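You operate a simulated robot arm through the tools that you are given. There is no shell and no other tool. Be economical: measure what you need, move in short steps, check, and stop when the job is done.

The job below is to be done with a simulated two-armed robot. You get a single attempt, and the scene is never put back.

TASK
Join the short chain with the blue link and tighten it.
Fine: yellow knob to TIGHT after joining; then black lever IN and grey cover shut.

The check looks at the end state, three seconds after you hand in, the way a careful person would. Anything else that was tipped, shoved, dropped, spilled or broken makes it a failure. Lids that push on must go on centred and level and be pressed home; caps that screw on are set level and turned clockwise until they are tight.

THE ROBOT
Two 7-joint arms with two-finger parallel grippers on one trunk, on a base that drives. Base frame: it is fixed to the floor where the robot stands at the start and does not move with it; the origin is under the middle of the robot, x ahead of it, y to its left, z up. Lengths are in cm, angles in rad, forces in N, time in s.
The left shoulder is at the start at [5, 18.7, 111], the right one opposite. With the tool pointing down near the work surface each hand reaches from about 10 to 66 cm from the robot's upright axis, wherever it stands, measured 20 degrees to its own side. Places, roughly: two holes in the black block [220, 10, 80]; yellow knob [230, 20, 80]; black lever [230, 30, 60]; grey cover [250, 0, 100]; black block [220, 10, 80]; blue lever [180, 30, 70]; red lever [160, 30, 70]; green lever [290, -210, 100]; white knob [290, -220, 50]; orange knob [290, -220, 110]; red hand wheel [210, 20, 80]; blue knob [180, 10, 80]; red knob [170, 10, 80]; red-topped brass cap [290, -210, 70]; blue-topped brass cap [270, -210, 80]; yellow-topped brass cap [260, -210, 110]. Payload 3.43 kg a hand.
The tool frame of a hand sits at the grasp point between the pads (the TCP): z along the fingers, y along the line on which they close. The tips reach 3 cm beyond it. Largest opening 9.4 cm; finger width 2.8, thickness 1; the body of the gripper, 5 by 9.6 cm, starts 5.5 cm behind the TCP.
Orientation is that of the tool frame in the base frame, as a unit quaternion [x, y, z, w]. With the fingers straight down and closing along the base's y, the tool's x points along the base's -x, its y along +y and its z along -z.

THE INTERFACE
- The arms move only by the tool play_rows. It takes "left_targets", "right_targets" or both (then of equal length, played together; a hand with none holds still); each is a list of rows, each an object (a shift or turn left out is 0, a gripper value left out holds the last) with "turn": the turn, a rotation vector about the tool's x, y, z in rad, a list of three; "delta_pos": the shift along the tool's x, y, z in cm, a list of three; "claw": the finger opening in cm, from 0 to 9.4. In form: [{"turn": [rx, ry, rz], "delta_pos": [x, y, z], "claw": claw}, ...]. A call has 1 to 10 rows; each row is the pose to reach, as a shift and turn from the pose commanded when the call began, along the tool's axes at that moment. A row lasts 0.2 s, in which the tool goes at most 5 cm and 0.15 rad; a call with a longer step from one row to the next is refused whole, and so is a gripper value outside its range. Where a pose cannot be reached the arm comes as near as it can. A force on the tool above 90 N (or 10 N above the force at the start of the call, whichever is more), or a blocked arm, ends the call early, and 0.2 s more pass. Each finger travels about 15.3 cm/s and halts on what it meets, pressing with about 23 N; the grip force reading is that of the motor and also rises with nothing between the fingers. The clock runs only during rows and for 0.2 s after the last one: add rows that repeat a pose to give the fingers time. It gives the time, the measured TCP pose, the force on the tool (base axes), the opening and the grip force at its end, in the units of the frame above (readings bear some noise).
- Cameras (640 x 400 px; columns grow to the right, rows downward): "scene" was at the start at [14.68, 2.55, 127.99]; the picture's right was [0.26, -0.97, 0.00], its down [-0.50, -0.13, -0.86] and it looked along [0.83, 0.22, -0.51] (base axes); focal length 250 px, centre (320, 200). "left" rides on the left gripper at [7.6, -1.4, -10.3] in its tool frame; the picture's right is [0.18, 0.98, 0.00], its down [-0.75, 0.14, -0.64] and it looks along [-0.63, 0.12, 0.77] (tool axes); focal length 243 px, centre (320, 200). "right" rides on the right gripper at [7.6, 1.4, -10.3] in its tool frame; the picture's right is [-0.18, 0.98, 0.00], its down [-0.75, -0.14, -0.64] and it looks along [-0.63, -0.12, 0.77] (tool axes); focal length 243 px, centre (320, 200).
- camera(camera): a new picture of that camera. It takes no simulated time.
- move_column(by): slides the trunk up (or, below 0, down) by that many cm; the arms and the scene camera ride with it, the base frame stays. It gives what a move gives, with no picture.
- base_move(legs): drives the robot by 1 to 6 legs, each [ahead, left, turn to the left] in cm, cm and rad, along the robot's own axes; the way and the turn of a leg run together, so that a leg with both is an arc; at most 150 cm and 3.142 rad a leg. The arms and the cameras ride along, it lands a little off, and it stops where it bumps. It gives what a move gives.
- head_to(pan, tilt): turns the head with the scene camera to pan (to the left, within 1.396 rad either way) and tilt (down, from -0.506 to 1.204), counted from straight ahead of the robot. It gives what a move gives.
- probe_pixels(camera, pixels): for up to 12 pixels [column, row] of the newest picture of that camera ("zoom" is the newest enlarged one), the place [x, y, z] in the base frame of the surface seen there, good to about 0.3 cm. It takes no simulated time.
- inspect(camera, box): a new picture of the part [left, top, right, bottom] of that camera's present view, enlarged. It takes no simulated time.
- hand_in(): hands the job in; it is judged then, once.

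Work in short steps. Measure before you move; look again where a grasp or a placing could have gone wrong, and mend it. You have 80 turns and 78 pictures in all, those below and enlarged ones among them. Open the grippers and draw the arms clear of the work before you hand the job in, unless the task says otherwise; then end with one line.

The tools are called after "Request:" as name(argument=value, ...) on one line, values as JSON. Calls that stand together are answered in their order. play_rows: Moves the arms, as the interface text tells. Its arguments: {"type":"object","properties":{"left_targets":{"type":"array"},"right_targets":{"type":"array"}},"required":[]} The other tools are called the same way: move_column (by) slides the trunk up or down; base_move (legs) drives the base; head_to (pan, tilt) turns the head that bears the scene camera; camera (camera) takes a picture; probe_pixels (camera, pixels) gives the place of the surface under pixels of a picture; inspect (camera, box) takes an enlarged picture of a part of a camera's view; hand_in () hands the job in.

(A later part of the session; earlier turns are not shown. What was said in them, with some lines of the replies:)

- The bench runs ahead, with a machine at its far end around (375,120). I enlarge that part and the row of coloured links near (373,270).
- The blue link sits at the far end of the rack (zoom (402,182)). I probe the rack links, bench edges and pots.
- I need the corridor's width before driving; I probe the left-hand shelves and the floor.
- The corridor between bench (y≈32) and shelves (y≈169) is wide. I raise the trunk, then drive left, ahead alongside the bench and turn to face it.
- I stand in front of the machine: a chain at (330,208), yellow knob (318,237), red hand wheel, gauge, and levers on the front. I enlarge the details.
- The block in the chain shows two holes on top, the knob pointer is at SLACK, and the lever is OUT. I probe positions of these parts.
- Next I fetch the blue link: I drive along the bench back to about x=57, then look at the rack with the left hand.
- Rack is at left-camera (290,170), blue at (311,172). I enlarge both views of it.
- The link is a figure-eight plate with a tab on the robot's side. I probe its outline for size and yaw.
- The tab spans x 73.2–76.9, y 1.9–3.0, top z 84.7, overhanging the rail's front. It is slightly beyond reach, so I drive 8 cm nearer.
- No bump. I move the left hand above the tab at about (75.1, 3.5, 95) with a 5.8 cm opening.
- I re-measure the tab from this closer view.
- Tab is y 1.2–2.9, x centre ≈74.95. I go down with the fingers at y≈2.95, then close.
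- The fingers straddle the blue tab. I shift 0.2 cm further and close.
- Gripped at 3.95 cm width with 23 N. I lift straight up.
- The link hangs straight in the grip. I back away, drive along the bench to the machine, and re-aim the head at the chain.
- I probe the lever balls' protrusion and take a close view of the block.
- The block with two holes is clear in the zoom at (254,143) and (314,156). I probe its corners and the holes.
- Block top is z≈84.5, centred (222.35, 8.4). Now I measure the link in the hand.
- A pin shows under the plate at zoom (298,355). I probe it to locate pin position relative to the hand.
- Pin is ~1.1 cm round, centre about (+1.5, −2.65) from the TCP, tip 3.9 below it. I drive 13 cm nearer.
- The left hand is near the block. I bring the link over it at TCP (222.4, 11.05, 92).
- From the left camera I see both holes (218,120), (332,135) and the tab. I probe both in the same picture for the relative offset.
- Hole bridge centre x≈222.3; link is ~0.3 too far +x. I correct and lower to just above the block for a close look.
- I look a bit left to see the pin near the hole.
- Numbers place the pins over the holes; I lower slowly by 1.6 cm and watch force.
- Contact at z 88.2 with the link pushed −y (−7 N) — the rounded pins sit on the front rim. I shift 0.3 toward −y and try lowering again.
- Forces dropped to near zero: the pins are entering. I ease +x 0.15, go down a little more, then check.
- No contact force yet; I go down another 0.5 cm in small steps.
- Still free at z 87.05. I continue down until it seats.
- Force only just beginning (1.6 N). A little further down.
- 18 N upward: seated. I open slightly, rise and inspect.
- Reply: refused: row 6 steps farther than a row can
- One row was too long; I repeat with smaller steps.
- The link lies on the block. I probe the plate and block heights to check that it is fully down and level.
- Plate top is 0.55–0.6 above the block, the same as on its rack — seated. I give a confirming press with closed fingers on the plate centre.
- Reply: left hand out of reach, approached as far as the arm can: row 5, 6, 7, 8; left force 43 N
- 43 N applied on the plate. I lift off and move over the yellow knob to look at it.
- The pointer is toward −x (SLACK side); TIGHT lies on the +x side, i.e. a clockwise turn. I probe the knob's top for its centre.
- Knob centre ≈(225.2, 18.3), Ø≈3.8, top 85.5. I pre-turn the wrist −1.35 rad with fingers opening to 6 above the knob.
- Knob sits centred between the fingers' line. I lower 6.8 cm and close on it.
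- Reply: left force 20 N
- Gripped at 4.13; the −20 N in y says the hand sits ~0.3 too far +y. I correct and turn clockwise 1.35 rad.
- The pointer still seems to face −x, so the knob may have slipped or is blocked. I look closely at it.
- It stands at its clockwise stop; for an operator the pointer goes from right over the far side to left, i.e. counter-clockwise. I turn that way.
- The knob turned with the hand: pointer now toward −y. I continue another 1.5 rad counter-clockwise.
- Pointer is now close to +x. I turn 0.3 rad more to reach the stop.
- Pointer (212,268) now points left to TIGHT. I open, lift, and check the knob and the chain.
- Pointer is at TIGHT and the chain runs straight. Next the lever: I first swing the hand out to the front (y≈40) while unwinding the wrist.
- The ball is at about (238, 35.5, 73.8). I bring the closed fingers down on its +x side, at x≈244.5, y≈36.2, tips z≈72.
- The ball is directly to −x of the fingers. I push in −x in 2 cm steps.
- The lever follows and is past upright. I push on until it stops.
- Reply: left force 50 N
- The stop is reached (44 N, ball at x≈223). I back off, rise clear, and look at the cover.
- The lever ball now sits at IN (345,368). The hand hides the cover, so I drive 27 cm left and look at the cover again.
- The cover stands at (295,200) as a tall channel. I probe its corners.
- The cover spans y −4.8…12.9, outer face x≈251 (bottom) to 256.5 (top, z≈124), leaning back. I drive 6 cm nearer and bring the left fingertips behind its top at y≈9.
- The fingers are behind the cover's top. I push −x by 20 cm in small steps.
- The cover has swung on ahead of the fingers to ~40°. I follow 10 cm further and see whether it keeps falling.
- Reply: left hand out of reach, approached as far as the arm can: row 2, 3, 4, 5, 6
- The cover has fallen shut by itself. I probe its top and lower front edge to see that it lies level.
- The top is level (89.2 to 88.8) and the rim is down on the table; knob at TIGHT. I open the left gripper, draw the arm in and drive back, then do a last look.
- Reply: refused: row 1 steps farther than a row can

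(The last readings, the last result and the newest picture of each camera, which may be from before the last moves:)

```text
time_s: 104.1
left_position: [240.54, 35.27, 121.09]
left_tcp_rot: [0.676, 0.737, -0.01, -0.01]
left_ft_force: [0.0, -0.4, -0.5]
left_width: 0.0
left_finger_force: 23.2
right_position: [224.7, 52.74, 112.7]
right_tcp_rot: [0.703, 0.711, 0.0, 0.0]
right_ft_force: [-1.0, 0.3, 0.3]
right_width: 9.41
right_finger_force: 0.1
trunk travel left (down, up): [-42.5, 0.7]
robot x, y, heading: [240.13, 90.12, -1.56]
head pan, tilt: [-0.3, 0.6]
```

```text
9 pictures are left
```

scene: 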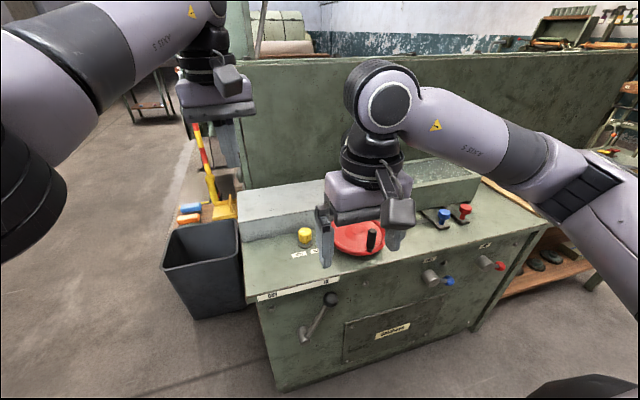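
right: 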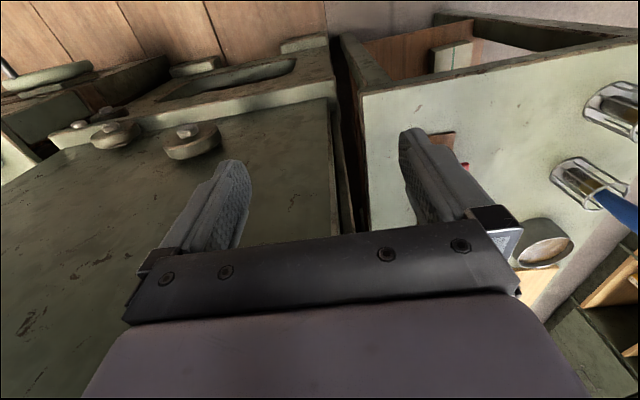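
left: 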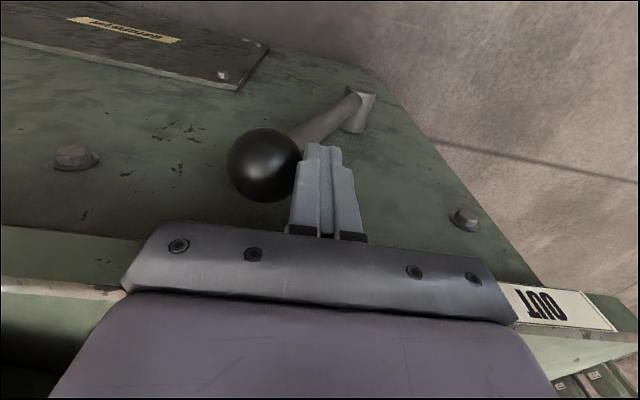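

The lever is at IN (331,298), the cover shut and nothing else disturbed. I open the left gripper and enlarge the machine front as a last check.

Request:
play_rows(left_targets=[{"delta_pos": [2, 0, 0], "claw": 8}, {"delta_pos": [5, 0, 0]}, {"delta_pos": [5, 0, 0]}])

Request:
inspect(camera="scene", box=[230, 180, 500, 360])

```text
time_s: 104.9
left_position: [240.2, 40.34, 121.04]
left_tcp_rot: [0.677, 0.735, -0.01, -0.009]
left_ft_force: [0.4, -1.0, -0.6]
left_width: 7.98
left_finger_force: 0.0
right_position: [224.66, 52.68, 112.79]
right_tcp_rot: [0.703, 0.711, 0.0, 0.0]
right_ft_force: [0.0, -0.8, -0.6]
right_width: 9.39
right_finger_force: 0.2
trunk travel left (down, up): [-42.5, 0.7]
robot x, y, heading: [239.85, 89.71, -1.56]
head pan, tilt: [-0.3, 0.6]
```

```text
2.22 times, centred on (365, 270) of scene
```

zoom: 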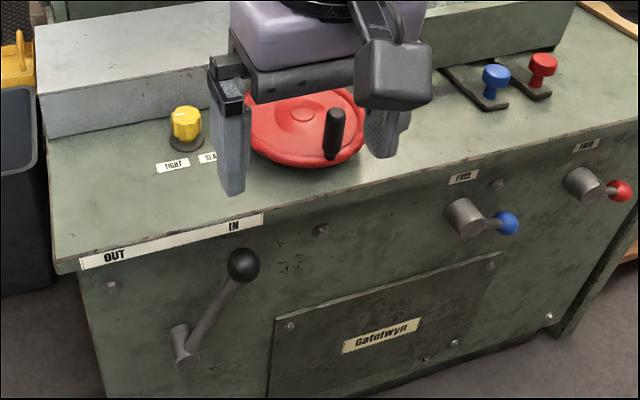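

Knob is at TIGHT, the lever under IN and the cover shut and level. I hand in.

Request:
hand_in()

```text
The job is handed in.
```

The blue link is seated in the black block and joins the chain, the yellow knob is at TIGHT, the black lever is IN and the grey cover is shut and level; the job is handed in.
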